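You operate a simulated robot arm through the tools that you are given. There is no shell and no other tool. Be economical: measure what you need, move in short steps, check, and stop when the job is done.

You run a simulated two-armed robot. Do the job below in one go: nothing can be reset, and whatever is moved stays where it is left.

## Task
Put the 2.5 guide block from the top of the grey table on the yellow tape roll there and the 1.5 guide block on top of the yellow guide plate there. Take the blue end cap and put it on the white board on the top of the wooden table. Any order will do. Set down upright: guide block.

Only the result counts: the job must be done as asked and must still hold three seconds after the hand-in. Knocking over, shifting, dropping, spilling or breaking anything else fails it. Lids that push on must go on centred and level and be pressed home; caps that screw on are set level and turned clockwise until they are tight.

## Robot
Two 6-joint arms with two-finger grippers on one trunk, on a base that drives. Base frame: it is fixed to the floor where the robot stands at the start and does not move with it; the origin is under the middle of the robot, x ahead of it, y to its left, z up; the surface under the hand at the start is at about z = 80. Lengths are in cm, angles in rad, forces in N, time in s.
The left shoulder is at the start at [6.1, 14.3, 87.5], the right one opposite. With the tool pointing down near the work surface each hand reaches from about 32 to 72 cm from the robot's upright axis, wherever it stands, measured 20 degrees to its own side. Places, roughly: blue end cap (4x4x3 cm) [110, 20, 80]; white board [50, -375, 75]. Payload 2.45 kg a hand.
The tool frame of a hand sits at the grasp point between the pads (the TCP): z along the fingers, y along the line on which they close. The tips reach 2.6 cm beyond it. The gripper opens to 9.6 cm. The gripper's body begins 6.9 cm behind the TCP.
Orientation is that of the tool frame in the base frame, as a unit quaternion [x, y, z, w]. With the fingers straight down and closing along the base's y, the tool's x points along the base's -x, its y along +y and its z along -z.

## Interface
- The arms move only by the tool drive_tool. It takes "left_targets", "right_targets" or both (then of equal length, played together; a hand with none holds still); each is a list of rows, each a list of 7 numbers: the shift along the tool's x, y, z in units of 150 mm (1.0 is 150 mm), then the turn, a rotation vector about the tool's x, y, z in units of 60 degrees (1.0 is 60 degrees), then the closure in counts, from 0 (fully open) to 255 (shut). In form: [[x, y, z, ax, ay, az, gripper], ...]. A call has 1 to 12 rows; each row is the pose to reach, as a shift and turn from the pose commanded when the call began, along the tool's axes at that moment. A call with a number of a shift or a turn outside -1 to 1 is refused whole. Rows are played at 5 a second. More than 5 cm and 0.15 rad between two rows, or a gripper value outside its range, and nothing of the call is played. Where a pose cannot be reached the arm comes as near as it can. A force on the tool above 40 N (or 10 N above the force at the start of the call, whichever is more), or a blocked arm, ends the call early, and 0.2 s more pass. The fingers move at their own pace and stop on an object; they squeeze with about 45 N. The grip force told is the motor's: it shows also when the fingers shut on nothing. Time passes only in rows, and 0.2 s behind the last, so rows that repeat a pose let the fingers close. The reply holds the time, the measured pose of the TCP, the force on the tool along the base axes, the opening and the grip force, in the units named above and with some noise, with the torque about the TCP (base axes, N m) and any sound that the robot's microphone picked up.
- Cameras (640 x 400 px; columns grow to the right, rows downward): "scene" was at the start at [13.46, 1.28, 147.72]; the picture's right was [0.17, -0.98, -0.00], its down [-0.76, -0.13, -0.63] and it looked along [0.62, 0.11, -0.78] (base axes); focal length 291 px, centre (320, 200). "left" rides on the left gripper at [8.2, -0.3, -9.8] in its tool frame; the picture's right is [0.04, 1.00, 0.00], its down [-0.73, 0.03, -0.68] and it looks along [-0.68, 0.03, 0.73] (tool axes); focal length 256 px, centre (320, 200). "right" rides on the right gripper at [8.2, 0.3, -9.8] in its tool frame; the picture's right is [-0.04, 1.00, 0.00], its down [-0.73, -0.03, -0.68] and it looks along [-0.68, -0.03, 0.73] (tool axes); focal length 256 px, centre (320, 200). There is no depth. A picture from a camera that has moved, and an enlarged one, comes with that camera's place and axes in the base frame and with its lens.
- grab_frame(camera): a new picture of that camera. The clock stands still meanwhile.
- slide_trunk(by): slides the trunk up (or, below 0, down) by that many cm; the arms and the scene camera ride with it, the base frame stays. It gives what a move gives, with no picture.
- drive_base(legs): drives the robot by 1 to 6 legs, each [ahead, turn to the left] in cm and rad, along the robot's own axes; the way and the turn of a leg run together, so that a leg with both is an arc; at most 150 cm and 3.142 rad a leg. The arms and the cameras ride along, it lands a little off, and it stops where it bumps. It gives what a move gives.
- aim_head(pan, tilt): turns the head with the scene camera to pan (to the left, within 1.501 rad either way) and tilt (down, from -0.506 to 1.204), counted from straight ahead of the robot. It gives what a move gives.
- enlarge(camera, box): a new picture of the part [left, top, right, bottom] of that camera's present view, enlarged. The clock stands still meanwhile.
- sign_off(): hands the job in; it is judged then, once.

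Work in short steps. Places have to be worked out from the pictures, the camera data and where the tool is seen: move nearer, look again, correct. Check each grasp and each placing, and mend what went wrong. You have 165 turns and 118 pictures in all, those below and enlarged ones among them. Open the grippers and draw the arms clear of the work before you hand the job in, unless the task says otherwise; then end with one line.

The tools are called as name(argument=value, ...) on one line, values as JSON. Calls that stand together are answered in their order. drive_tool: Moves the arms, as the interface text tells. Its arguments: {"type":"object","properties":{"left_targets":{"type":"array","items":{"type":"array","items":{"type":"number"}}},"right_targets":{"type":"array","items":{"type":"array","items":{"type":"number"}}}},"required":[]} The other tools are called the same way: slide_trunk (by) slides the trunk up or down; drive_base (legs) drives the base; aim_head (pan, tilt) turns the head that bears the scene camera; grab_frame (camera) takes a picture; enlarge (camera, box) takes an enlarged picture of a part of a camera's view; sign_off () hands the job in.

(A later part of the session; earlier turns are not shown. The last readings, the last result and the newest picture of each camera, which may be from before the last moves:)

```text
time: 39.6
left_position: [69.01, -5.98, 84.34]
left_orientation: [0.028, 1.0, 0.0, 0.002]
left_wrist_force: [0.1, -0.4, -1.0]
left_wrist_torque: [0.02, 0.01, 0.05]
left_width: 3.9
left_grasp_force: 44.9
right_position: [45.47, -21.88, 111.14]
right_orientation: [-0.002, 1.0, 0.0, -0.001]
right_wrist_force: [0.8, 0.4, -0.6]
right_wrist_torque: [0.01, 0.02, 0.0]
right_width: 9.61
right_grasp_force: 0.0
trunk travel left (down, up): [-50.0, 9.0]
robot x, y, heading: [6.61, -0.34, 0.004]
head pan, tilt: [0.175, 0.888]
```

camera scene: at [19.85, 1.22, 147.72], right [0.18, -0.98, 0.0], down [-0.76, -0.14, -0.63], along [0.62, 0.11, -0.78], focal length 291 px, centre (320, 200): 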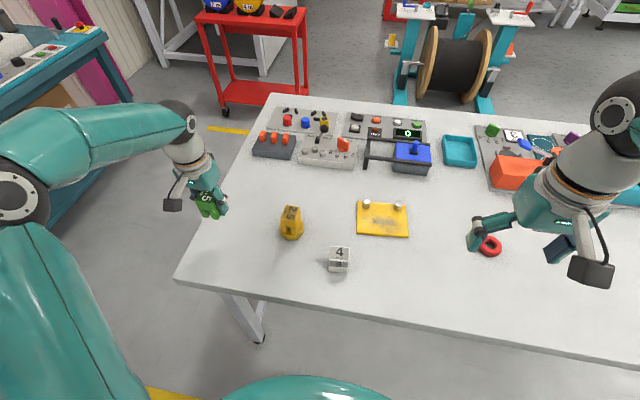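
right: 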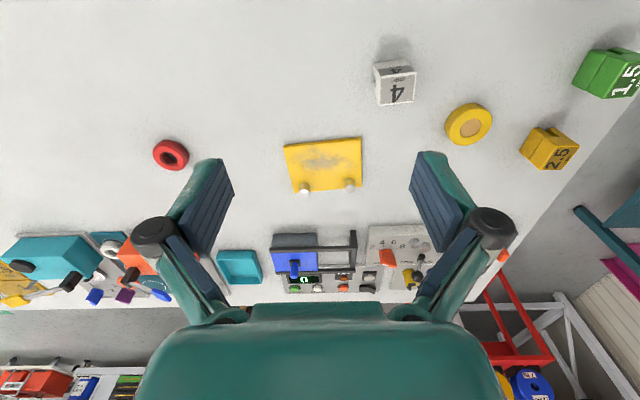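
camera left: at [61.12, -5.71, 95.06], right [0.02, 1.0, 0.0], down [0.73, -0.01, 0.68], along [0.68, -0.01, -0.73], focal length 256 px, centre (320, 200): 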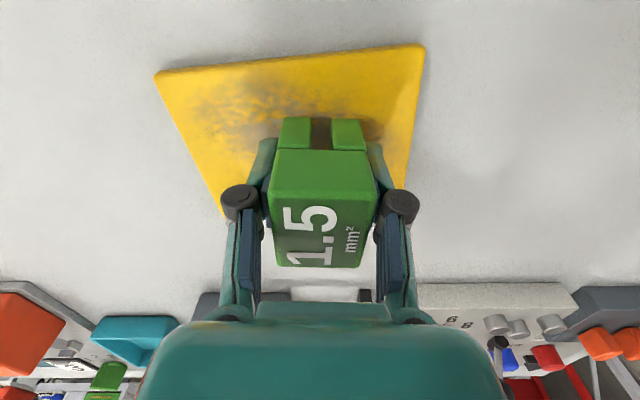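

No out-of-reach report now and no contact yet, so I keep going down.

drive_tool(left_targets=[[0.01, 0, 0.013, 0, 0, 0, 255], [0.01, 0, 0.027, 0, 0, 0, 255], [0.01, 0, 0.027, 0, 0, 0, 255]])

enlarge(camera="left", box=[220, 30, 420, 155])

```text
time: 40.4
left_position: [68.89, -5.98, 84.15]
left_orientation: [0.028, 1.0, -0.002, 0.003]
left_wrist_force: [0.7, 0.4, 11.8]
left_wrist_torque: [0.25, 0.26, -0.01]
left_width: 3.89
left_grasp_force: 45.0
right_position: [45.43, -21.9, 111.32]
right_orientation: [-0.002, 1.0, 0.0, -0.001]
right_wrist_force: [0.9, 0.3, -1.4]
right_wrist_torque: [-0.02, -0.04, 0.01]
right_width: 9.59
right_grasp_force: 0.0
trunk travel left (down, up): [-50.0, 9.0]
robot x, y, heading: [6.57, -0.22, 0.006]
head pan, tilt: [0.175, 0.888]
```

```text
3.20 times, centred on (320, 92) of left
camera zoom: at [60.83, -5.72, 93.87], right [0.02, 1.0, 0.0], down [0.73, -0.01, 0.68], along [0.68, -0.01, -0.73], focal length 819 px, centre (320, 544)
```

zoom: 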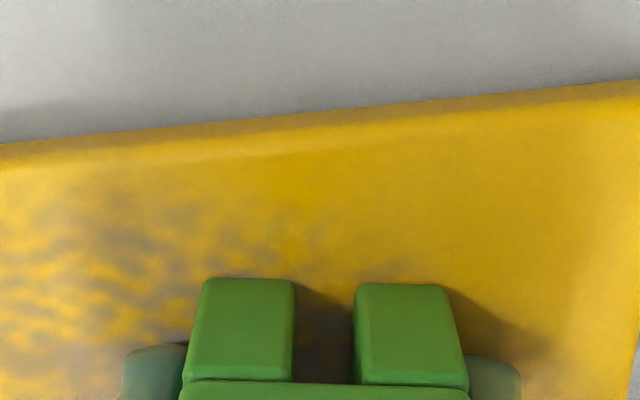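

Contact at about 12 N, with the block resting on the plate. I release and rise straight up.

drive_tool(left_targets=[[0, 0, -0.012, 0, 0, 0, 255], [0, 0, -0.012, 0, 0, 0, 120], [0, 0, -0.012, 0, 0, 0, 0], [0, 0, -0.012, 0, 0, 0, 0], [0, 0, -0.1, 0, 0, 0, 0], [0, 0, -0.3, 0, 0, 0, 0], [0, 0, -0.6, 0, 0, 0, 0], [0, 0, -0.8, 0, 0, 0, 0]])

grab_frame(camera="left")

```text
time: 42.2
left_position: [67.52, -5.6, 94.65]
left_orientation: [0.029, 1.0, 0.0, 0.0]
left_wrist_force: [0.4, 0.6, 0.1]
left_wrist_torque: [0.0, -0.02, 0.07]
left_width: 9.58
left_grasp_force: 0.0
left hand out of reach, approached as far as the arm can: row 7, 8
right_position: [45.54, -21.89, 111.23]
right_orientation: [-0.002, 1.0, 0.0, 0.0]
right_wrist_force: [1.0, -0.4, -0.5]
right_wrist_torque: [-0.01, -0.01, -0.01]
right_width: 9.62
right_grasp_force: 0.1
trunk travel left (down, up): [-50.0, 9.0]
robot x, y, heading: [6.44, 0.03, 0.01]
head pan, tilt: [0.175, 0.888]
```

```text
85 pictures are left
camera left: at [59.55, -5.35, 104.47], right [0.02, 1.0, 0.0], down [0.73, -0.01, 0.68], along [0.68, -0.01, -0.73], focal length 256 px, centre (320, 200)
```

left: 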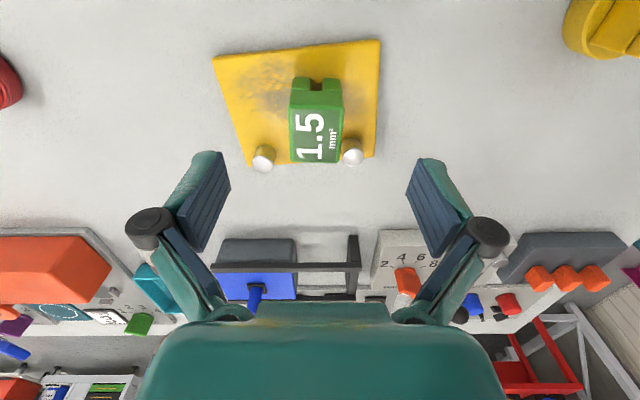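

The 1.5 block stands upright on the plate. I raise and retract the left arm, then look left for a way round to the cap's side of the table.

drive_tool(left_targets=[[0.2, 0, -0.2, 0, 0, 0, 0], [0.4, 0.1, -0.5, 0, 0, 0, 0], [0.6, 0.3, -0.8, 0, 0, 0, 0], [0.8, 0.6, -1.0, 0, 0, 0, 0], [0.9, 0.9, -1.0, 0, 0, 0, 0], [0.9, 1.0, -1.0, 0, 0, 0, 0]])

aim_head(pan=0.9, tilt=0.7)

grab_frame(camera="scene")

aim_head(pan=0.2, tilt=0.45)

grab_frame(camera="scene")

```text
refused: row 2 steps farther than a row can; nothing moved
```

```text
time: 43.3
left_position: [67.54, -5.62, 94.63]
left_orientation: [0.028, 1.0, 0.0, 0.001]
left_wrist_force: [0.0, -0.5, 0.1]
left_wrist_torque: [-0.02, -0.01, 0.01]
left_width: 9.61
left_grasp_force: 0.0
right_position: [45.46, -21.93, 111.27]
right_orientation: [-0.002, 1.0, -0.002, 0.001]
right_wrist_force: [0.6, 0.3, -0.4]
right_wrist_torque: [0.01, 0.01, 0.02]
right_width: 9.61
right_grasp_force: 0.0
trunk travel left (down, up): [-50.0, 9.0]
robot x, y, heading: [6.47, -0.17, 0.003]
head pan, tilt: [0.901, 0.7]
```

```text
84 pictures are left
camera scene: at [17.63, 6.56, 149.24], right [0.79, -0.62, 0.0], down [-0.4, -0.51, -0.76], along [0.47, 0.6, -0.64], focal length 291 px, centre (320, 200)
```

scene: 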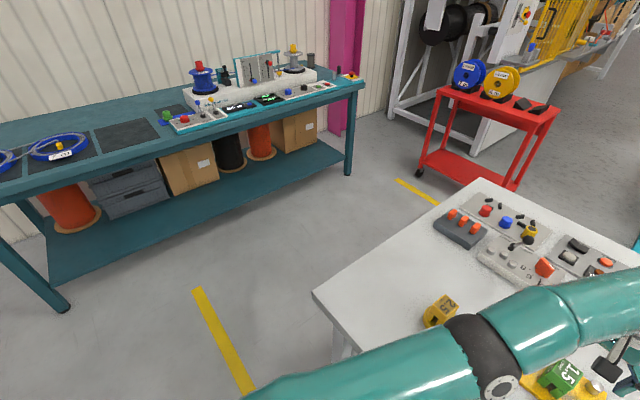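

```text
time: 44.4
left_position: [67.44, -5.73, 94.65]
left_orientation: [0.028, 1.0, 0.0, 0.001]
left_wrist_force: [0.3, -0.6, -1.0]
left_wrist_torque: [0.02, 0.0, -0.02]
left_width: 9.62
left_grasp_force: 0.0
right_position: [45.44, -21.88, 111.21]
right_orientation: [-0.001, 1.0, 0.0, 0.0]
right_wrist_force: [-0.4, 0.1, 0.4]
right_wrist_torque: [0.02, -0.03, 0.05]
right_width: 9.59
right_grasp_force: 0.0
trunk travel left (down, up): [-50.0, 9.0]
robot x, y, heading: [6.43, -0.12, 0.007]
head pan, tilt: [0.201, 0.45]
```

```text
83 pictures are left
camera scene: at [21.38, 1.77, 151.45], right [0.21, -0.98, 0.0], down [-0.43, -0.09, -0.9], along [0.88, 0.18, -0.44], focal length 291 px, centre (320, 200)
```

scene: 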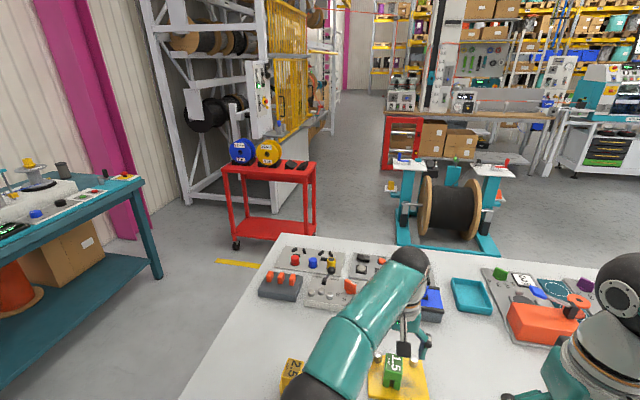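

The gap left of the table is about 110 cm wide, so I can stand at about (112, 80) facing -y and reach the cap. First I retract the left arm in smaller steps.

drive_tool(left_targets=[[0, 0, -0.3, 0, 0, 0, 0], [0.05, 0.05, -0.6, 0, 0, 0, 0], [0.2, 0.15, -0.8, 0, 0, 0, 0], [0.4, 0.3, -0.9, 0, 0, 0, 0], [0.6, 0.5, -0.9, 0, 0, 0, 0], [0.8, 0.7, -0.9, 0, 0, 0, 0], [0.95, 0.9, -0.9, 0, 0, 0, 0], [0.95, 1.0, -0.9, 0, 0, 0, 0]])

drive_tool(left_targets=[[0.2, 0.2, 0, 0, 0, 0, 0], [0.4, 0.4, 0, 0, 0, 0, 0], [0.6, 0.6, 0, 0, 0, -0.03, 0], [0.6, 0.8, 0, 0, 0, -0.057, 0]], right_targets=[[0.05, 0, 0, 0, 0, 0, 0], [0.1, 0, 0, 0, 0, 0, 0], [0.2, 0, 0, 0, 0, 0, 0], [0.3, 0, 0, 0, 0, 0, 0]])

aim_head(pan=0.0, tilt=0.8)

grab_frame(camera="scene")

```text
time: 46.2
left_position: [54.23, 10.17, 108.14]
left_orientation: [0.027, 1.0, 0.0, 0.0]
left_wrist_force: [-0.4, 0.1, -0.5]
left_wrist_torque: [-0.02, 0.01, 0.04]
left_width: 9.62
left_grasp_force: 0.2
left hand out of reach, approached as far as the arm can: row 1, 2, 3
right_position: [45.39, -21.98, 111.21]
right_orientation: [-0.001, 1.0, 0.0, 0.0]
right_wrist_force: [0.6, -0.5, 0.7]
right_wrist_torque: [0.02, 0.01, 0.0]
right_width: 9.6
right_grasp_force: 0.1
trunk travel left (down, up): [-50.0, 9.0]
robot x, y, heading: [6.57, -0.36, 0.005]
head pan, tilt: [0.201, 0.45]
```

```text
time: 47.2
left_position: [45.91, 22.78, 107.99]
left_orientation: [-0.001, 1.0, -0.001, 0.001]
left_wrist_force: [0.3, -0.1, 0.0]
left_wrist_torque: [-0.04, 0.02, 0.02]
left_width: 9.6
left_grasp_force: 0.0
right_position: [40.96, -21.81, 111.32]
right_orientation: [-0.002, 1.0, 0.001, 0.001]
right_wrist_force: [-0.1, -0.2, -0.3]
right_wrist_torque: [-0.05, -0.01, -0.03]
right_width: 9.58
right_grasp_force: 0.0
trunk travel left (down, up): [-50.0, 9.0]
robot x, y, heading: [6.46, -0.11, 0.009]
head pan, tilt: [0.201, 0.45]
```

```text
time: 48.0
left_position: [45.83, 22.72, 107.98]
left_orientation: [-0.003, 1.0, 0.0, 0.001]
left_wrist_force: [-1.0, 0.1, 0.7]
left_wrist_torque: [0.0, -0.02, 0.0]
left_width: 9.61
left_grasp_force: 0.0
right_position: [40.97, -21.79, 111.33]
right_orientation: [-0.001, 1.0, 0.001, -0.001]
right_wrist_force: [0.4, 0.5, -0.1]
right_wrist_torque: [-0.02, -0.02, 0.02]
right_width: 9.59
right_grasp_force: 0.1
trunk travel left (down, up): [-50.0, 9.0]
robot x, y, heading: [6.34, 0.03, 0.01]
head pan, tilt: [0.0, 0.799]
```

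```text
82 pictures are left
camera scene: at [20.4, -0.07, 148.42], right [0.01, -1.0, 0.0], down [-0.72, 0.0, -0.7], along [0.7, 0.0, -0.72], focal length 291 px, centre (320, 200)
```

scene: 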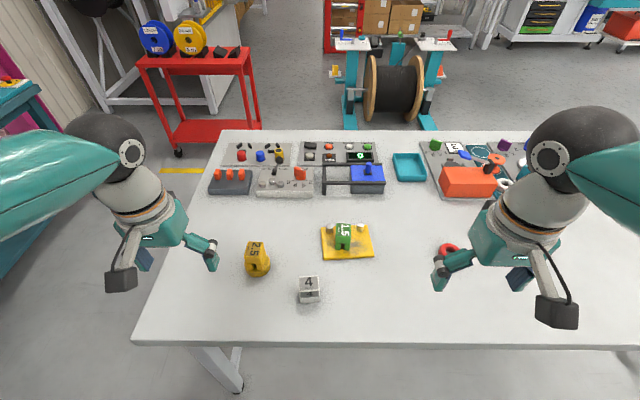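

All placed items are undisturbed. I back off 25 cm, turn left and drive 82 cm along +y.

drive_base(legs=[[-25, 0], [0, 1.56], [82, 0]])

grab_frame(camera="scene")

```text
time: 53.7
left_position: [-38.34, 41.48, 107.86]
left_orientation: [-0.681, 0.732, -0.001, 0.002]
left_wrist_force: [0.2, 0.3, 0.1]
left_wrist_torque: [-0.02, -0.08, 0.0]
left_width: 9.6
left_grasp_force: 0.0
right_position: [5.59, 33.16, 111.4]
right_orientation: [-0.681, 0.732, 0.0, 0.0]
right_wrist_force: [-1.6, 0.7, 0.9]
right_wrist_torque: [-0.02, -0.06, -0.01]
right_width: 9.61
right_grasp_force: 0.1
trunk travel left (down, up): [-50.0, 9.0]
robot x, y, heading: [-13.99, -0.04, 1.506]
head pan, tilt: [0.0, 0.799]
stopped in leg 2: the robot was blocked; the commanded pose is now the measured one
```

```text
81 pictures are left
camera scene: at [-13.66, 14.02, 148.4], right [1.0, -0.06, 0.0], down [-0.04, -0.72, -0.7], along [0.04, 0.69, -0.72], focal length 291 px, centre (320, 200)
```

scene: 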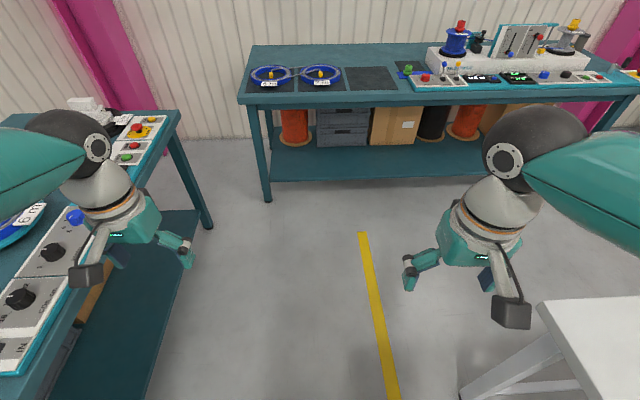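

The turn stopped just short, so something blocked it. There is another bench on the robot's left now. I look to both sides.

aim_head(pan=1.45, tilt=0.8)

grab_frame(camera="scene")

aim_head(pan=-1.45, tilt=0.8)

grab_frame(camera="scene")

```text
time: 55.3
left_position: [-38.23, 41.38, 108.09]
left_orientation: [-0.68, 0.733, -0.001, 0.001]
left_wrist_force: [0.4, 0.8, -0.5]
left_wrist_torque: [0.04, -0.01, -0.02]
left_width: 9.62
left_grasp_force: 0.0
right_position: [5.69, 33.03, 111.56]
right_orientation: [-0.681, 0.732, 0.0, 0.0]
right_wrist_force: [0.0, -0.2, -0.8]
right_wrist_torque: [-0.01, 0.03, 0.03]
right_width: 9.59
right_grasp_force: 0.0
trunk travel left (down, up): [-50.0, 9.0]
robot x, y, heading: [-14.35, -0.54, 1.51]
head pan, tilt: [1.45, 0.799]
```

```text
80 pictures are left
camera scene: at [-21.77, 7.3, 148.42], right [0.18, 0.98, 0.0], down [0.71, -0.13, -0.7], along [-0.69, 0.13, -0.72], focal length 291 px, centre (320, 200)
```

scene: 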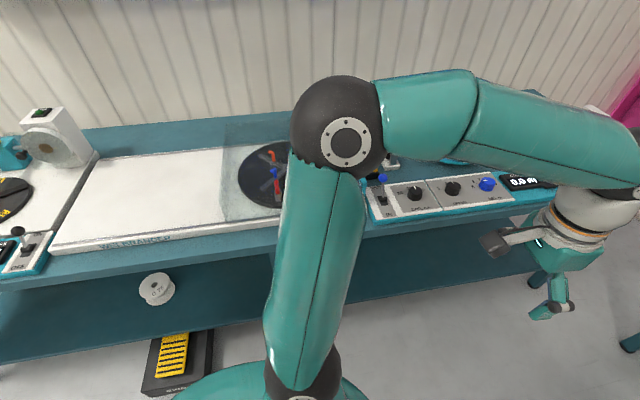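

```text
time: 57.8
left_position: [-38.22, 41.22, 108.07]
left_orientation: [-0.681, 0.733, 0.0, 0.001]
left_wrist_force: [-0.3, 0.6, 0.4]
left_wrist_torque: [-0.01, -0.01, 0.01]
left_width: 9.6
left_grasp_force: 0.0
right_position: [5.76, 33.05, 111.49]
right_orientation: [-0.68, 0.733, 0.001, 0.0]
right_wrist_force: [0.6, -0.2, -0.2]
right_wrist_torque: [0.01, -0.01, 0.01]
right_width: 9.61
right_grasp_force: 0.0
trunk travel left (down, up): [-50.0, 9.0]
robot x, y, heading: [-13.84, -0.15, 1.513]
head pan, tilt: [-1.45, 0.799]
```

```text
79 pictures are left
camera scene: at [-5.78, 6.33, 148.42], right [0.06, -1.0, 0.0], down [-0.72, -0.04, -0.7], along [0.7, 0.04, -0.72], focal length 291 px, centre (320, 200)
```

scene: 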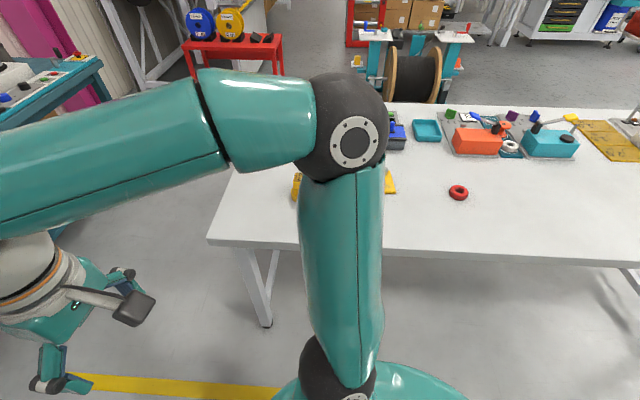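

The left elbow probably touched the machine on the bench to the left. I turn back right to free it, then drive ahead at heading ~1.3, clear of both benches.

drive_base(legs=[[0, -0.22]])

aim_head(pan=1.45, tilt=0.8)

grab_frame(camera="scene")

```text
time: 59.1
left_position: [-28.65, 45.49, 108.02]
left_orientation: [-0.596, 0.803, 0.001, 0.0]
left_wrist_force: [0.1, 0.3, 0.1]
left_wrist_torque: [0.02, -0.01, -0.02]
left_width: 9.62
left_grasp_force: 0.1
right_position: [12.52, 27.73, 111.5]
right_orientation: [-0.596, 0.803, 0.0, 0.001]
right_wrist_force: [0.2, 0.0, 0.2]
right_wrist_torque: [0.03, -0.05, 0.02]
right_width: 9.61
right_grasp_force: 0.1
trunk travel left (down, up): [-50.0, 9.0]
robot x, y, heading: [-15.01, -0.28, 1.29]
head pan, tilt: [-1.45, 0.799]
```

```text
time: 61.6
left_position: [-28.6, 45.55, 108.12]
left_orientation: [-0.596, 0.803, 0.0, 0.002]
left_wrist_force: [0.0, -0.2, 0.6]
left_wrist_torque: [0.06, 0.0, -0.03]
left_width: 9.57
left_grasp_force: 0.0
right_position: [12.54, 27.84, 111.67]
right_orientation: [-0.596, 0.803, 0.0, 0.0]
right_wrist_force: [0.1, -0.7, -0.2]
right_wrist_torque: [0.0, 0.0, 0.02]
right_width: 9.62
right_grasp_force: 0.1
trunk travel left (down, up): [-50.0, 9.0]
robot x, y, heading: [-14.56, -0.13, 1.294]
head pan, tilt: [1.45, 0.799]
```

```text
78 pictures are left
camera scene: at [-20.65, 8.84, 148.42], right [0.39, 0.92, 0.0], down [0.66, -0.28, -0.7], along [-0.64, 0.27, -0.72], focal length 291 px, centre (320, 200)
```

scene: 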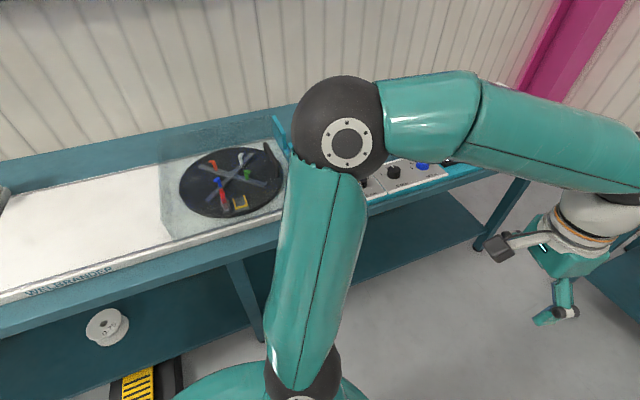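

It is free now and the machine looks intact. I drive ahead 85 cm along heading 1.29.

drive_base(legs=[[85, 0]])

aim_head(pan=-0.9, tilt=0.7)

grab_frame(camera="scene")

```text
time: 66.2
left_position: [-6.41, 126.51, 108.1]
left_orientation: [-0.601, 0.8, 0.0, 0.001]
left_wrist_force: [0.0, 0.2, -0.2]
left_wrist_torque: [-0.01, 0.01, 0.0]
left_width: 9.61
left_grasp_force: 0.0
right_position: [34.9, 109.23, 111.56]
right_orientation: [-0.601, 0.8, 0.0, 0.0]
right_wrist_force: [0.4, -0.3, 0.2]
right_wrist_torque: [-0.02, 0.02, -0.02]
right_width: 9.62
right_grasp_force: 0.1
trunk travel left (down, up): [-50.0, 9.0]
robot x, y, heading: [8.08, 81.0, 1.304]
head pan, tilt: [1.45, 0.799]
```

```text
time: 68.3
left_position: [-6.46, 126.5, 108.11]
left_orientation: [-0.601, 0.799, 0.001, 0.002]
left_wrist_force: [0.1, -0.3, -0.3]
left_wrist_torque: [0.01, -0.03, -0.01]
left_width: 9.6
left_grasp_force: 0.0
right_position: [34.83, 109.31, 111.56]
right_orientation: [-0.601, 0.799, 0.0, 0.001]
right_wrist_force: [-0.5, 0.5, -0.2]
right_wrist_torque: [-0.01, -0.02, 0.03]
right_width: 9.61
right_grasp_force: 0.1
trunk travel left (down, up): [-50.0, 9.0]
robot x, y, heading: [7.55, 81.26, 1.304]
head pan, tilt: [-0.901, 0.7]
```

```text
77 pictures are left
camera scene: at [17.2, 90.17, 149.24], right [0.39, -0.92, 0.0], down [-0.59, -0.25, -0.76], along [0.7, 0.3, -0.64], focal length 291 px, centre (320, 200)
```

scene: 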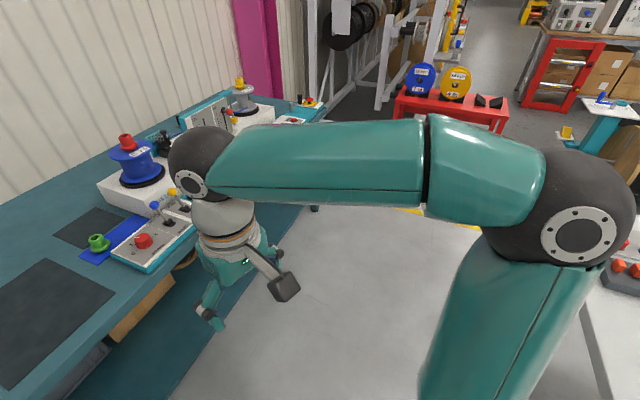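

The gap here is about 82 cm, and I'm in the middle of it. I turn right to heading 0 and drive ahead along the table's left side.

drive_base(legs=[[0, -1.31], [52, 0]])

aim_head(pan=0.0, tilt=0.7)

grab_frame(camera="scene")

```text
time: 72.6
left_position: [47.87, 107.1, 108.25]
left_orientation: [0.002, 1.0, 0.001, 0.001]
left_wrist_force: [-0.6, -0.3, -1.0]
left_wrist_torque: [0.06, -0.01, -0.03]
left_width: 9.6
left_grasp_force: 0.0
right_position: [42.56, 62.54, 111.57]
right_orientation: [0.003, 1.0, 0.002, 0.001]
right_wrist_force: [-0.1, -0.5, 0.4]
right_wrist_torque: [0.09, -0.03, 0.01]
right_width: 9.6
right_grasp_force: 0.2
trunk travel left (down, up): [-50.0, 9.0]
robot x, y, heading: [8.37, 85.14, 0.018]
head pan, tilt: [-0.901, 0.7]
stopped in leg 2: the robot was blocked; the commanded pose is now the measured one
```

```text
time: 73.8
left_position: [47.85, 107.27, 108.24]
left_orientation: [0.003, 1.0, 0.0, 0.0]
left_wrist_force: [-0.3, -0.4, -0.6]
left_wrist_torque: [0.0, 0.0, 0.02]
left_width: 9.6
left_grasp_force: 0.0
right_position: [42.54, 62.85, 111.59]
right_orientation: [0.003, 1.0, 0.0, 0.0]
right_wrist_force: [0.0, -0.3, -0.2]
right_wrist_torque: [-0.01, -0.01, 0.0]
right_width: 9.59
right_grasp_force: 0.0
trunk travel left (down, up): [-50.0, 9.0]
robot x, y, heading: [8.29, 85.35, 0.023]
head pan, tilt: [0.0, 0.7]
```

```text
76 pictures are left
camera scene: at [22.51, 85.45, 149.24], right [0.02, -1.0, 0.0], down [-0.64, -0.01, -0.76], along [0.76, 0.02, -0.64], focal length 291 px, centre (320, 200)
```

scene: 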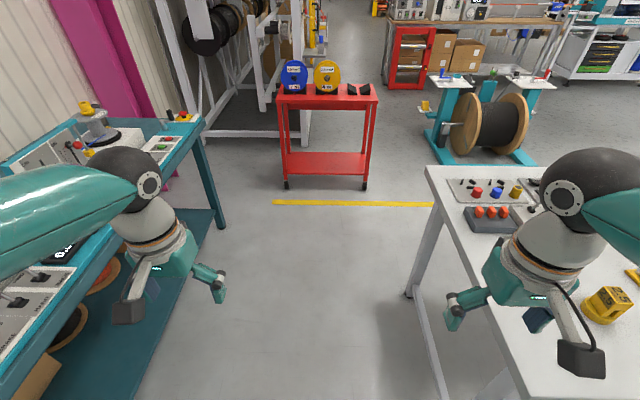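

Blocked again at the start of the drive. I look left to see what touches.

aim_head(pan=1.2, tilt=0.8)

grab_frame(camera="scene")

aim_head(pan=-1.0, tilt=1.0)

grab_frame(camera="scene")

```text
time: 75.2
left_position: [48.05, 107.31, 108.25]
left_orientation: [0.002, 1.0, 0.001, 0.001]
left_wrist_force: [-0.1, 0.5, 0.2]
left_wrist_torque: [-0.02, -0.01, 0.0]
left_width: 9.63
left_grasp_force: 0.0
right_position: [42.58, 62.9, 111.61]
right_orientation: [0.002, 1.0, 0.0, 0.0]
right_wrist_force: [-0.3, -0.4, -0.3]
right_wrist_torque: [0.0, -0.03, 0.01]
right_width: 9.65
right_grasp_force: 0.0
trunk travel left (down, up): [-50.0, 9.0]
robot x, y, heading: [8.42, 85.31, 0.027]
head pan, tilt: [1.201, 0.799]
```

```text
75 pictures are left
camera scene: at [16.76, 92.86, 148.42], right [0.94, -0.34, 0.0], down [-0.24, -0.67, -0.7], along [0.24, 0.66, -0.72], focal length 291 px, centre (320, 200)
```

scene: 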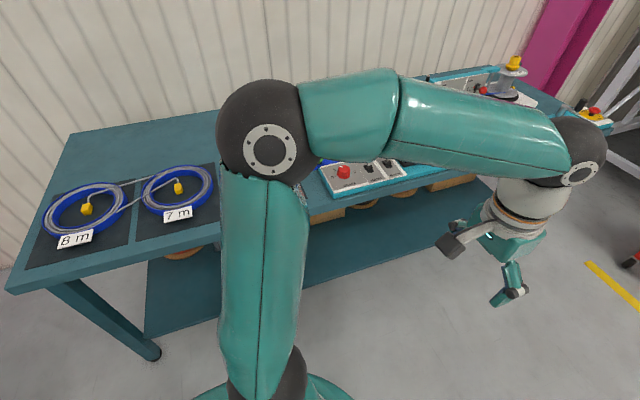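

```text
time: 77.2
left_position: [47.86, 107.4, 108.31]
left_orientation: [0.003, 1.0, 0.0, 0.001]
left_wrist_force: [0.2, 0.2, -0.3]
left_wrist_torque: [0.01, -0.01, -0.02]
left_width: 9.61
left_grasp_force: 0.1
right_position: [42.6, 62.82, 111.74]
right_orientation: [0.003, 1.0, 0.0, 0.0]
right_wrist_force: [0.5, 0.6, -0.2]
right_wrist_torque: [-0.01, -0.01, 0.01]
right_width: 9.62
right_grasp_force: 0.1
trunk travel left (down, up): [-50.0, 9.0]
robot x, y, heading: [7.85, 85.17, 0.025]
head pan, tilt: [-1.0, 1.0]
```

```text
74 pictures are left
camera scene: at [17.91, 79.5, 146.9], right [-0.83, -0.56, 0.0], down [-0.47, 0.7, -0.54], along [0.3, -0.45, -0.84], focal length 291 px, centre (320, 200)
```

scene: 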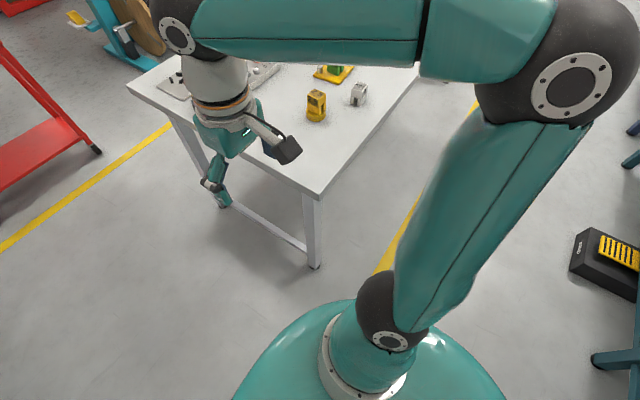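

Nothing is visibly near the base: the bench legs are at y≈160 and the table edge at 40. It may just have drifted in the big turn, so I retry with a short leg.

drive_base(legs=[[15, 0]])

```text
time: 78.6
left_position: [63.09, 107.53, 108.16]
left_orientation: [0.002, 1.0, 0.0, 0.001]
left_wrist_force: [-0.1, 0.4, -0.5]
left_wrist_torque: [-0.02, 0.04, -0.02]
left_width: 9.62
left_grasp_force: 0.0
right_position: [57.77, 63.27, 111.65]
right_orientation: [0.002, 1.0, 0.0, 0.0]
right_wrist_force: [0.2, 0.5, 0.1]
right_wrist_torque: [-0.01, 0.05, 0.01]
right_width: 9.6
right_grasp_force: 0.1
trunk travel left (down, up): [-50.0, 9.0]
robot x, y, heading: [23.62, 85.07, 0.02]
head pan, tilt: [-1.0, 1.0]
```

It drives freely, so the earlier stop was drift from the large turn and I'll use separate, smaller turns. I continue ahead to x≈110.

drive_base(legs=[[84, 0]])

drive_base(legs=[[0, -0.8]])

drive_base(legs=[[0, -0.78]])

aim_head(pan=0.0, tilt=0.9)

grab_frame(camera="scene")

```text
time: 83.2
left_position: [147.09, 109.64, 108.2]
left_orientation: [0.0, 1.0, 0.0, 0.002]
left_wrist_force: [-0.1, 0.0, -0.5]
left_wrist_torque: [0.01, 0.01, -0.01]
left_width: 9.6
left_grasp_force: 0.0
right_position: [141.88, 65.18, 111.67]
right_orientation: [0.001, 1.0, 0.0, 0.001]
right_wrist_force: [-0.1, 0.4, -0.6]
right_wrist_torque: [-0.01, 0.0, -0.03]
right_width: 9.63
right_grasp_force: 0.1
trunk travel left (down, up): [-50.0, 9.0]
robot x, y, heading: [107.33, 87.41, 0.024]
head pan, tilt: [-1.0, 1.0]
```

```text
time: 85.9
left_position: [151.0, 74.43, 108.29]
left_orientation: [0.39, 0.921, 0.001, 0.001]
left_wrist_force: [-1.2, -0.4, -0.3]
left_wrist_torque: [-0.01, 0.04, -0.01]
left_width: 9.61
left_grasp_force: 0.0
right_position: [115.42, 47.14, 111.76]
right_orientation: [0.391, 0.92, 0.0, 0.0]
right_wrist_force: [0.2, 0.8, 0.5]
right_wrist_torque: [0.05, 0.0, -0.05]
right_width: 9.6
right_grasp_force: 0.1
trunk travel left (down, up): [-50.0, 9.0]
robot x, y, heading: [109.04, 89.57, -0.774]
head pan, tilt: [-1.0, 1.0]
```

```text
time: 88.7
left_position: [128.06, 49.09, 108.31]
left_orientation: [0.714, 0.7, -0.001, 0.0]
left_wrist_force: [0.0, -0.9, -0.7]
left_wrist_torque: [0.02, 0.0, 0.01]
left_width: 9.6
left_grasp_force: 0.1
right_position: [83.74, 55.09, 111.72]
right_orientation: [0.714, 0.7, 0.0, 0.0]
right_wrist_force: [0.4, -0.2, 0.4]
right_wrist_torque: [-0.01, 0.01, -0.01]
right_width: 9.59
right_grasp_force: 0.0
trunk travel left (down, up): [-50.0, 9.0]
robot x, y, heading: [111.75, 89.2, -1.554]
head pan, tilt: [-1.0, 1.0]
```

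```text
time: 89.9
left_position: [128.1, 49.04, 108.33]
left_orientation: [0.714, 0.7, -0.001, 0.001]
left_wrist_force: [-1.3, 0.9, 0.6]
left_wrist_torque: [0.02, -0.05, 0.02]
left_width: 9.6
left_grasp_force: 0.1
right_position: [83.75, 55.18, 111.85]
right_orientation: [0.714, 0.7, 0.0, 0.0]
right_wrist_force: [-0.4, -0.4, 0.2]
right_wrist_torque: [0.0, 0.0, 0.02]
right_width: 9.59
right_grasp_force: 0.0
trunk travel left (down, up): [-50.0, 9.0]
robot x, y, heading: [111.8, 89.43, -1.554]
head pan, tilt: [0.0, 0.901]
```

```text
73 pictures are left
camera scene: at [111.84, 75.63, 147.62], right [-1.0, -0.01, 0.0], down [-0.01, 0.78, -0.62], along [0.01, -0.62, -0.78], focal length 291 px, centre (320, 200)
```

scene: 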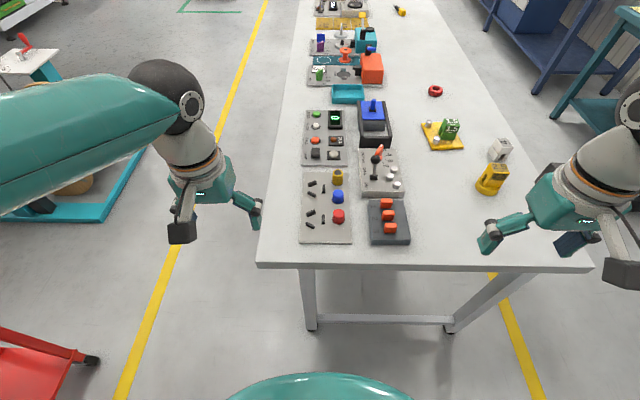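

The cap is at about [107.5, 22.8], slightly to the right, so I'll use the right hand. I drive 9 cm closer and zoom in on it.

drive_base(legs=[[9, 0]])

enlarge(camera="scene", box=[280, 150, 420, 250])

```text
time: 91.0
left_position: [128.18, 39.91, 108.33]
left_orientation: [0.714, 0.7, 0.0, 0.0]
left_wrist_force: [0.0, 0.6, -0.4]
left_wrist_torque: [0.06, -0.02, -0.02]
left_width: 9.6
left_grasp_force: 0.1
right_position: [83.92, 45.8, 111.79]
right_orientation: [0.715, 0.699, 0.001, 0.0]
right_wrist_force: [-0.3, -0.1, -1.2]
right_wrist_torque: [0.04, -0.01, -0.02]
right_width: 9.6
right_grasp_force: 0.0
trunk travel left (down, up): [-50.0, 9.0]
robot x, y, heading: [111.96, 79.95, -1.553]
head pan, tilt: [0.0, 0.901]
```

```text
4.00 times, centred on (350, 200) of scene
camera zoom: at [112.0, 66.31, 147.6], right [-1.0, -0.02, 0.0], down [-0.01, 0.78, -0.62], along [0.01, -0.62, -0.79], focal length 1164 px, centre (200, 200)
```

zoom: 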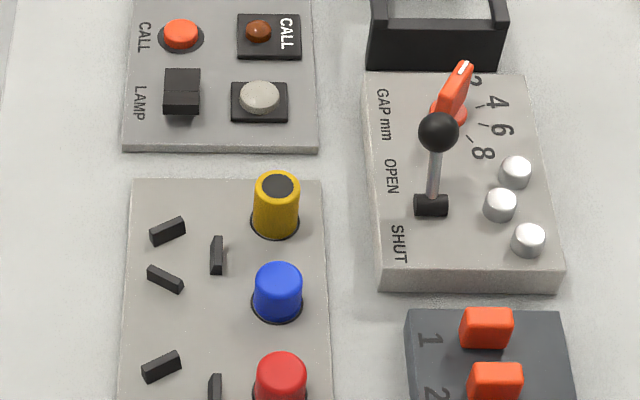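

The cap is at about [107.7, 22.9], with neighbours about 6.5 cm away in y. Closing along x suits it, so I bring the right hand over in two moves.

drive_tool(right_targets=[[-0.19, 0.2, 0, 0, 0, 0, 0], [-0.375, 0.4, 0, 0, 0, 0, 0], [-0.56, 0.6, 0, 0, 0, 0, 0], [-0.75, 0.8, 0, 0, 0, 0, 0]])

drive_tool(right_targets=[[-0.19, 0.2, 0, 0, 0, 0, 0], [-0.375, 0.4, 0.1, 0, 0, 0, 0], [-0.56, 0.6, 0.2, 0, 0, 0, 0], [-0.743, 0.81, 0.3, 0, 0, 0, 0], [-0.743, 0.81, 0.6, 0, 0, 0, 0], [-0.743, 0.81, 0.9, 0, 0, 0, 0], [-0.743, 0.81, 0.9, 0, 0, 0, 0]])

grab_frame(camera="right")

```text
time: 92.0
left_position: [128.25, 39.84, 108.4]
left_orientation: [0.714, 0.7, -0.001, -0.001]
left_wrist_force: [0.0, -0.1, -0.3]
left_wrist_torque: [0.03, 0.01, 0.01]
left_width: 9.61
left_grasp_force: 0.0
right_position: [95.79, 34.5, 111.96]
right_orientation: [0.715, 0.699, 0.001, -0.001]
right_wrist_force: [0.3, 1.1, 0.1]
right_wrist_torque: [0.03, 0.02, 0.01]
right_width: 9.62
right_grasp_force: 0.1
trunk travel left (down, up): [-50.0, 9.0]
robot x, y, heading: [111.94, 80.3, -1.55]
head pan, tilt: [0.0, 0.901]
```

```text
time: 93.6
left_position: [128.33, 39.95, 108.56]
left_orientation: [0.714, 0.7, -0.001, 0.001]
left_wrist_force: [-0.3, -0.3, 0.2]
left_wrist_torque: [-0.03, -0.01, 0.01]
left_width: 9.62
left_grasp_force: 0.1
right_position: [107.52, 23.15, 98.55]
right_orientation: [0.715, 0.7, 0.0, 0.0]
right_wrist_force: [0.1, 0.0, 0.0]
right_wrist_torque: [-0.01, -0.02, 0.0]
right_width: 9.6
right_grasp_force: 0.1
trunk travel left (down, up): [-50.0, 9.0]
robot x, y, heading: [111.7, 80.11, -1.558]
head pan, tilt: [0.0, 0.901]
```

```text
71 pictures are left
camera right: at [108.06, 31.12, 108.32], right [1.0, -0.06, 0.0], down [-0.04, -0.73, 0.68], along [-0.04, -0.68, -0.73], focal length 256 px, centre (320, 200)
```

right: 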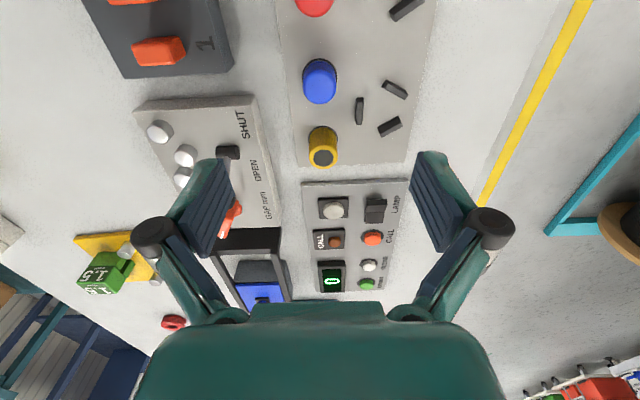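

The cap is at about [107.45, 22.75]. I narrow the opening to ~6 cm so the fingers clear the control box, and descend to z≈89.

drive_tool(right_targets=[[-0.027, 0, 0, 0, 0, 0, 96], [-0.027, 0, 0.2, 0, 0, 0, 96], [-0.027, 0, 0.4, 0, 0, 0, 96], [-0.027, 0, 0.6, 0, 0, 0, 96], [-0.027, 0, 0.63, 0, 0, 0, 96], [-0.027, 0, 0.63, 0, 0, 0, 96]])

grab_frame(camera="right")

enlarge(camera="scene", box=[280, 150, 420, 250])

```text
time: 95.0
left_position: [128.15, 39.94, 108.42]
left_orientation: [0.714, 0.701, 0.0, 0.001]
left_wrist_force: [0.0, 0.6, 0.2]
left_wrist_torque: [0.01, 0.0, -0.01]
left_width: 9.57
left_grasp_force: 0.0
right_position: [107.62, 22.65, 89.02]
right_orientation: [0.714, 0.7, 0.0, 0.0]
right_wrist_force: [0.1, -0.1, -1.0]
right_wrist_torque: [0.02, 0.02, 0.01]
right_width: 5.97
right_grasp_force: 0.1
trunk travel left (down, up): [-50.0, 9.0]
robot x, y, heading: [111.62, 80.31, -1.552]
head pan, tilt: [0.0, 0.901]
```

```text
70 pictures are left
camera right: at [108.03, 30.83, 98.77], right [1.0, -0.06, 0.0], down [-0.04, -0.73, 0.68], along [-0.04, -0.68, -0.73], focal length 256 px, centre (320, 200)
```

right: 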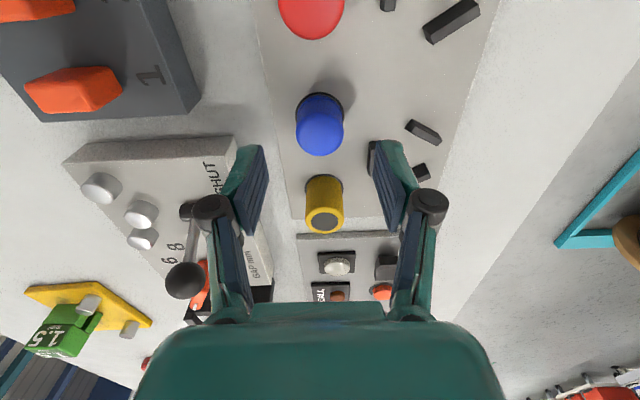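

```text
4.00 times, centred on (350, 200) of scene
camera zoom: at [111.99, 66.48, 147.62], right [-1.0, -0.02, 0.0], down [-0.01, 0.78, -0.62], along [0.01, -0.62, -0.78], focal length 1164 px, centre (200, 200)
```

zoom: 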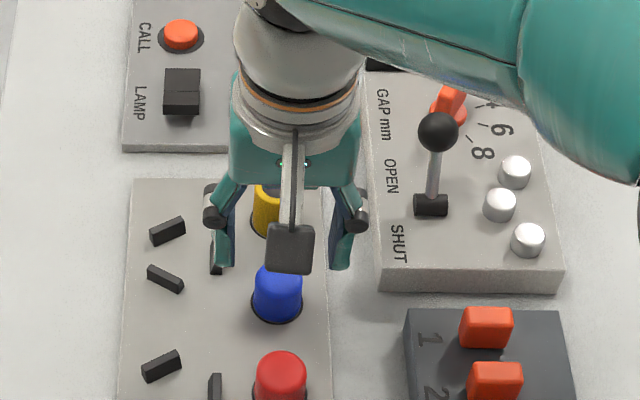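

Aligned. I descend slowly to z≈84.2 and close on the cap.

drive_tool(right_targets=[[0.007, 0, 0.1, 0, 0, 0, 96], [0.007, 0, 0.2, 0, 0, 0, 96], [0.007, 0, 0.27, 0, 0, 0, 96], [0.007, 0, 0.32, 0, 0, 0, 96], [0.007, 0, 0.32, 0, 0, 0, 96]])

grab_frame(camera="right")

```text
time: 96.2
left_position: [128.33, 40.01, 108.41]
left_orientation: [0.714, 0.7, -0.001, 0.0]
left_wrist_force: [-0.1, -0.1, -0.3]
left_wrist_torque: [0.01, -0.03, -0.05]
left_width: 9.6
left_grasp_force: 0.1
right_position: [107.43, 22.83, 84.13]
right_orientation: [0.714, 0.7, 0.0, 0.0]
right_wrist_force: [-1.1, -0.1, 0.6]
right_wrist_torque: [-0.02, 0.0, -0.02]
right_width: 6.0
right_grasp_force: 0.0
trunk travel left (down, up): [-50.0, 9.0]
robot x, y, heading: [111.88, 80.36, -1.556]
head pan, tilt: [0.0, 0.901]
```

```text
68 pictures are left
camera right: at [107.87, 30.97, 93.94], right [1.0, -0.06, 0.0], down [-0.04, -0.73, 0.68], along [-0.04, -0.68, -0.73], focal length 256 px, centre (320, 200)
```

right: 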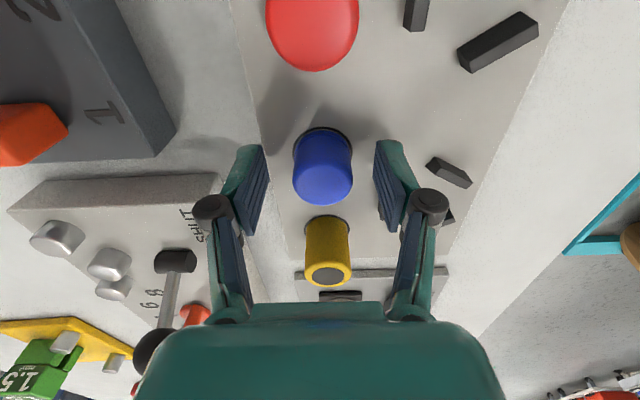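

Centred between the fingers with no contact. I close and then lift 1.5 cm slowly.

drive_tool(right_targets=[[0, 0, 0, 0, 0, 0, 255], [0, 0, 0, 0, 0, 0, 255], [0, 0, 0, 0, 0, 0, 255], [0, 0, 0, 0, 0, 0, 255], [0, 0, -0.03, 0, 0, 0, 255], [0, 0, -0.07, 0, 0, 0, 255], [0, 0, -0.13, 0, 0, 0, 255], [0, 0, -0.2, 0, 0, 0, 255], [0, 0, -0.27, 0, 0, 0, 255], [0, 0, -0.34, 0, 0, 0, 255]])

grab_frame(camera="right")

```text
time: 98.4
left_position: [128.17, 40.05, 108.47]
left_orientation: [0.714, 0.7, -0.001, 0.001]
left_wrist_force: [0.5, -0.1, 0.1]
left_wrist_torque: [0.05, -0.05, 0.02]
left_width: 9.59
left_grasp_force: 0.0
right_position: [107.52, 22.83, 89.26]
right_orientation: [0.714, 0.7, 0.0, 0.0]
right_wrist_force: [0.0, 0.3, -0.7]
right_wrist_torque: [0.01, 0.04, 0.01]
right_width: 3.02
right_grasp_force: 45.4
trunk travel left (down, up): [-50.0, 9.0]
robot x, y, heading: [112.04, 80.09, -1.553]
head pan, tilt: [0.0, 0.901]
```

```text
67 pictures are left
camera right: at [107.95, 30.92, 99.07], right [1.0, -0.06, 0.0], down [-0.04, -0.73, 0.68], along [-0.04, -0.68, -0.73], focal length 256 px, centre (320, 200)
```

right: 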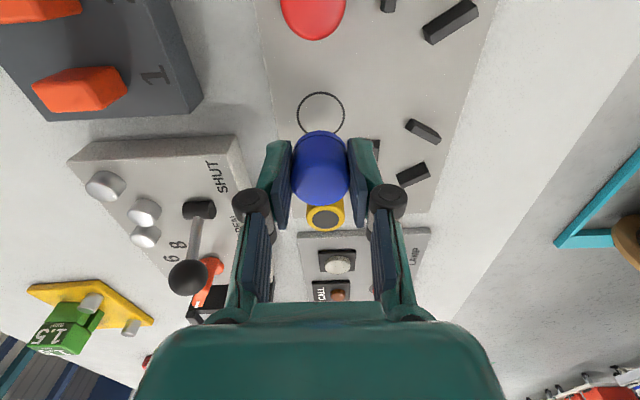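

The cap is held (3.0 cm). I lift it high and retract the hand, then look along -y for the wooden table.

drive_tool(right_targets=[[0, 0, -0.15, 0, 0, 0, 255], [0, 0, -0.3, 0, 0, 0, 255], [0, 0, -0.45, 0, 0, 0, 255], [0, 0, -0.6, 0, 0, 0, 255], [0, 0, -0.75, 0, 0, 0, 255], [0, 0, -0.9, 0, 0, 0, 255], [0, 0, -1.0, 0, 0, 0, 255]])

drive_tool(right_targets=[[0.1, -0.07, -0.05, 0, 0, 0, 255], [0.25, -0.17, -0.15, 0, 0, 0, 255], [0.4, -0.27, -0.25, 0, 0, 0, 255], [0.55, -0.37, -0.35, 0, 0, 0, 255], [0.7, -0.5, -0.4, 0, 0, 0, 255], [0.85, -0.6, -0.4, 0, 0, 0, 255], [0.97, -0.7, -0.4, 0, 0, 0, 255]])

aim_head(pan=0.0, tilt=0.25)

grab_frame(camera="scene")

```text
time: 100.0
left_position: [128.19, 40.02, 108.36]
left_orientation: [0.714, 0.7, -0.001, 0.001]
left_wrist_force: [-0.3, 0.2, 0.0]
left_wrist_torque: [-0.03, 0.01, -0.01]
left_width: 9.61
left_grasp_force: 0.0
right_position: [107.46, 22.88, 104.28]
right_orientation: [0.714, 0.7, 0.0, -0.001]
right_wrist_force: [0.3, 0.3, -0.9]
right_wrist_torque: [0.0, 0.0, -0.02]
right_width: 3.02
right_grasp_force: 45.1
trunk travel left (down, up): [-50.0, 9.0]
robot x, y, heading: [111.86, 79.8, -1.554]
head pan, tilt: [0.0, 0.901]
```

```text
time: 101.6
left_position: [128.17, 40.0, 108.45]
left_orientation: [0.714, 0.7, 0.0, 0.001]
left_wrist_force: [0.1, -0.2, 0.0]
left_wrist_torque: [0.02, 0.0, 0.03]
left_width: 9.6
left_grasp_force: 0.1
right_position: [97.27, 37.72, 110.31]
right_orientation: [0.713, 0.701, 0.0, 0.0]
right_wrist_force: [0.3, 0.3, -0.5]
right_wrist_torque: [-0.04, -0.03, -0.03]
right_width: 2.99
right_grasp_force: 44.7
trunk travel left (down, up): [-50.0, 9.0]
robot x, y, heading: [111.74, 80.03, -1.552]
head pan, tilt: [0.0, 0.901]
```

```text
time: 102.7
left_position: [128.19, 39.96, 108.39]
left_orientation: [0.714, 0.7, -0.001, 0.0]
left_wrist_force: [1.4, 0.0, -0.2]
left_wrist_torque: [-0.01, 0.04, 0.02]
left_width: 9.56
left_grasp_force: 0.2
right_position: [97.25, 37.58, 110.19]
right_orientation: [0.715, 0.699, 0.0, 0.001]
right_wrist_force: [-1.2, 0.0, 0.0]
right_wrist_torque: [-0.03, -0.03, 0.0]
right_width: 3.0
right_grasp_force: 44.9
trunk travel left (down, up): [-50.0, 9.0]
robot x, y, heading: [111.78, 80.33, -1.553]
head pan, tilt: [0.0, 0.25]
```

```text
66 pictures are left
camera scene: at [112.02, 64.72, 153.31], right [-1.0, -0.02, 0.0], down [0.0, 0.25, -0.97], along [0.01, -0.97, -0.25], focal length 291 px, centre (320, 200)
```

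scene: 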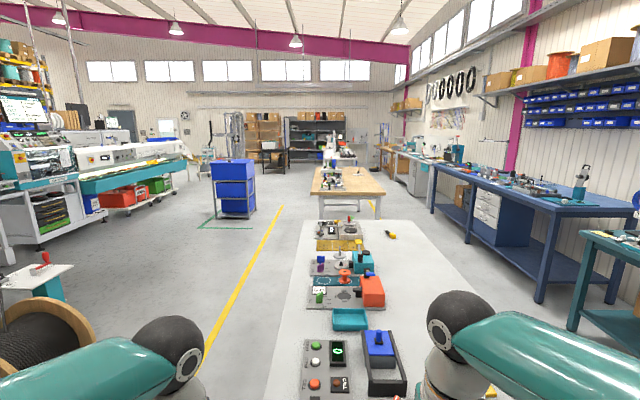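

The wooden table lies straight beyond the grey one (x≈43–117, from y≈-260 on), and the board at x=50 is best approached from the aisle at x≈0. I drive back round the corner, first backing up and turning to face -x in two turns.

drive_base(legs=[[-8, 0]])

drive_base(legs=[[0, -0.8]])

drive_base(legs=[[0, -0.78]])

aim_head(pan=0.0, tilt=0.6)

grab_frame(camera="scene")

```text
time: 103.7
left_position: [128.08, 48.23, 108.45]
left_orientation: [0.714, 0.7, -0.001, 0.001]
left_wrist_force: [-0.4, 0.9, -0.2]
left_wrist_torque: [-0.05, 0.02, 0.0]
left_width: 9.62
left_grasp_force: 0.1
right_position: [97.23, 45.81, 110.35]
right_orientation: [0.714, 0.7, -0.002, 0.001]
right_wrist_force: [0.5, 1.2, -0.3]
right_wrist_torque: [-0.03, -0.03, 0.01]
right_width: 3.0
right_grasp_force: 44.6
trunk travel left (down, up): [-50.0, 9.0]
robot x, y, heading: [111.98, 88.04, -1.551]
head pan, tilt: [0.0, 0.25]
```

```text
time: 106.5
left_position: [94.47, 48.45, 108.59]
left_orientation: [0.93, 0.368, 0.0, 0.0]
left_wrist_force: [0.1, -1.3, 0.1]
left_wrist_torque: [0.02, -0.04, 0.02]
left_width: 9.6
left_grasp_force: 0.2
right_position: [71.08, 69.12, 110.36]
right_orientation: [0.93, 0.367, 0.0, 0.0]
right_wrist_force: [-0.4, -0.6, -0.7]
right_wrist_torque: [0.03, -0.02, 0.0]
right_width: 3.05
right_grasp_force: 44.9
trunk travel left (down, up): [-50.0, 9.0]
robot x, y, heading: [113.61, 86.25, -2.349]
head pan, tilt: [0.0, 0.25]
```

```text
time: 109.1
left_position: [73.48, 72.49, 108.41]
left_orientation: [1.0, -0.006, -0.001, 0.0]
left_wrist_force: [-0.4, -0.2, 1.0]
left_wrist_torque: [-0.01, -0.04, 0.0]
left_width: 9.6
left_grasp_force: 0.0
right_position: [70.97, 103.68, 110.28]
right_orientation: [1.0, -0.008, 0.001, 0.0]
right_wrist_force: [-0.5, -0.4, -0.6]
right_wrist_torque: [-0.02, -0.01, -0.01]
right_width: 3.02
right_grasp_force: 44.8
trunk travel left (down, up): [-50.0, 9.0]
robot x, y, heading: [113.72, 83.37, -3.11]
head pan, tilt: [0.0, 0.25]
```

```text
time: 110.0
left_position: [73.46, 72.45, 108.52]
left_orientation: [1.0, -0.007, -0.001, -0.001]
left_wrist_force: [0.9, -0.1, 0.4]
left_wrist_torque: [-0.01, -0.01, -0.02]
left_width: 9.58
left_grasp_force: 0.1
right_position: [70.88, 103.4, 110.36]
right_orientation: [1.0, -0.007, 0.0, 0.001]
right_wrist_force: [0.0, -1.2, -0.6]
right_wrist_torque: [0.04, -0.04, 0.03]
right_width: 3.0
right_grasp_force: 44.5
trunk travel left (down, up): [-50.0, 9.0]
robot x, y, heading: [113.77, 83.25, -3.115]
head pan, tilt: [0.0, 0.6]
```

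```text
65 pictures are left
camera scene: at [98.75, 82.79, 150.11], right [-0.03, 1.0, 0.0], down [0.56, 0.02, -0.83], along [-0.82, -0.02, -0.56], focal length 291 px, centre (320, 200)
```

scene: 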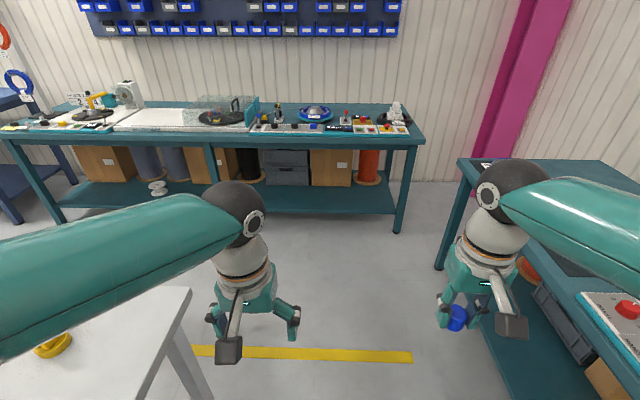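

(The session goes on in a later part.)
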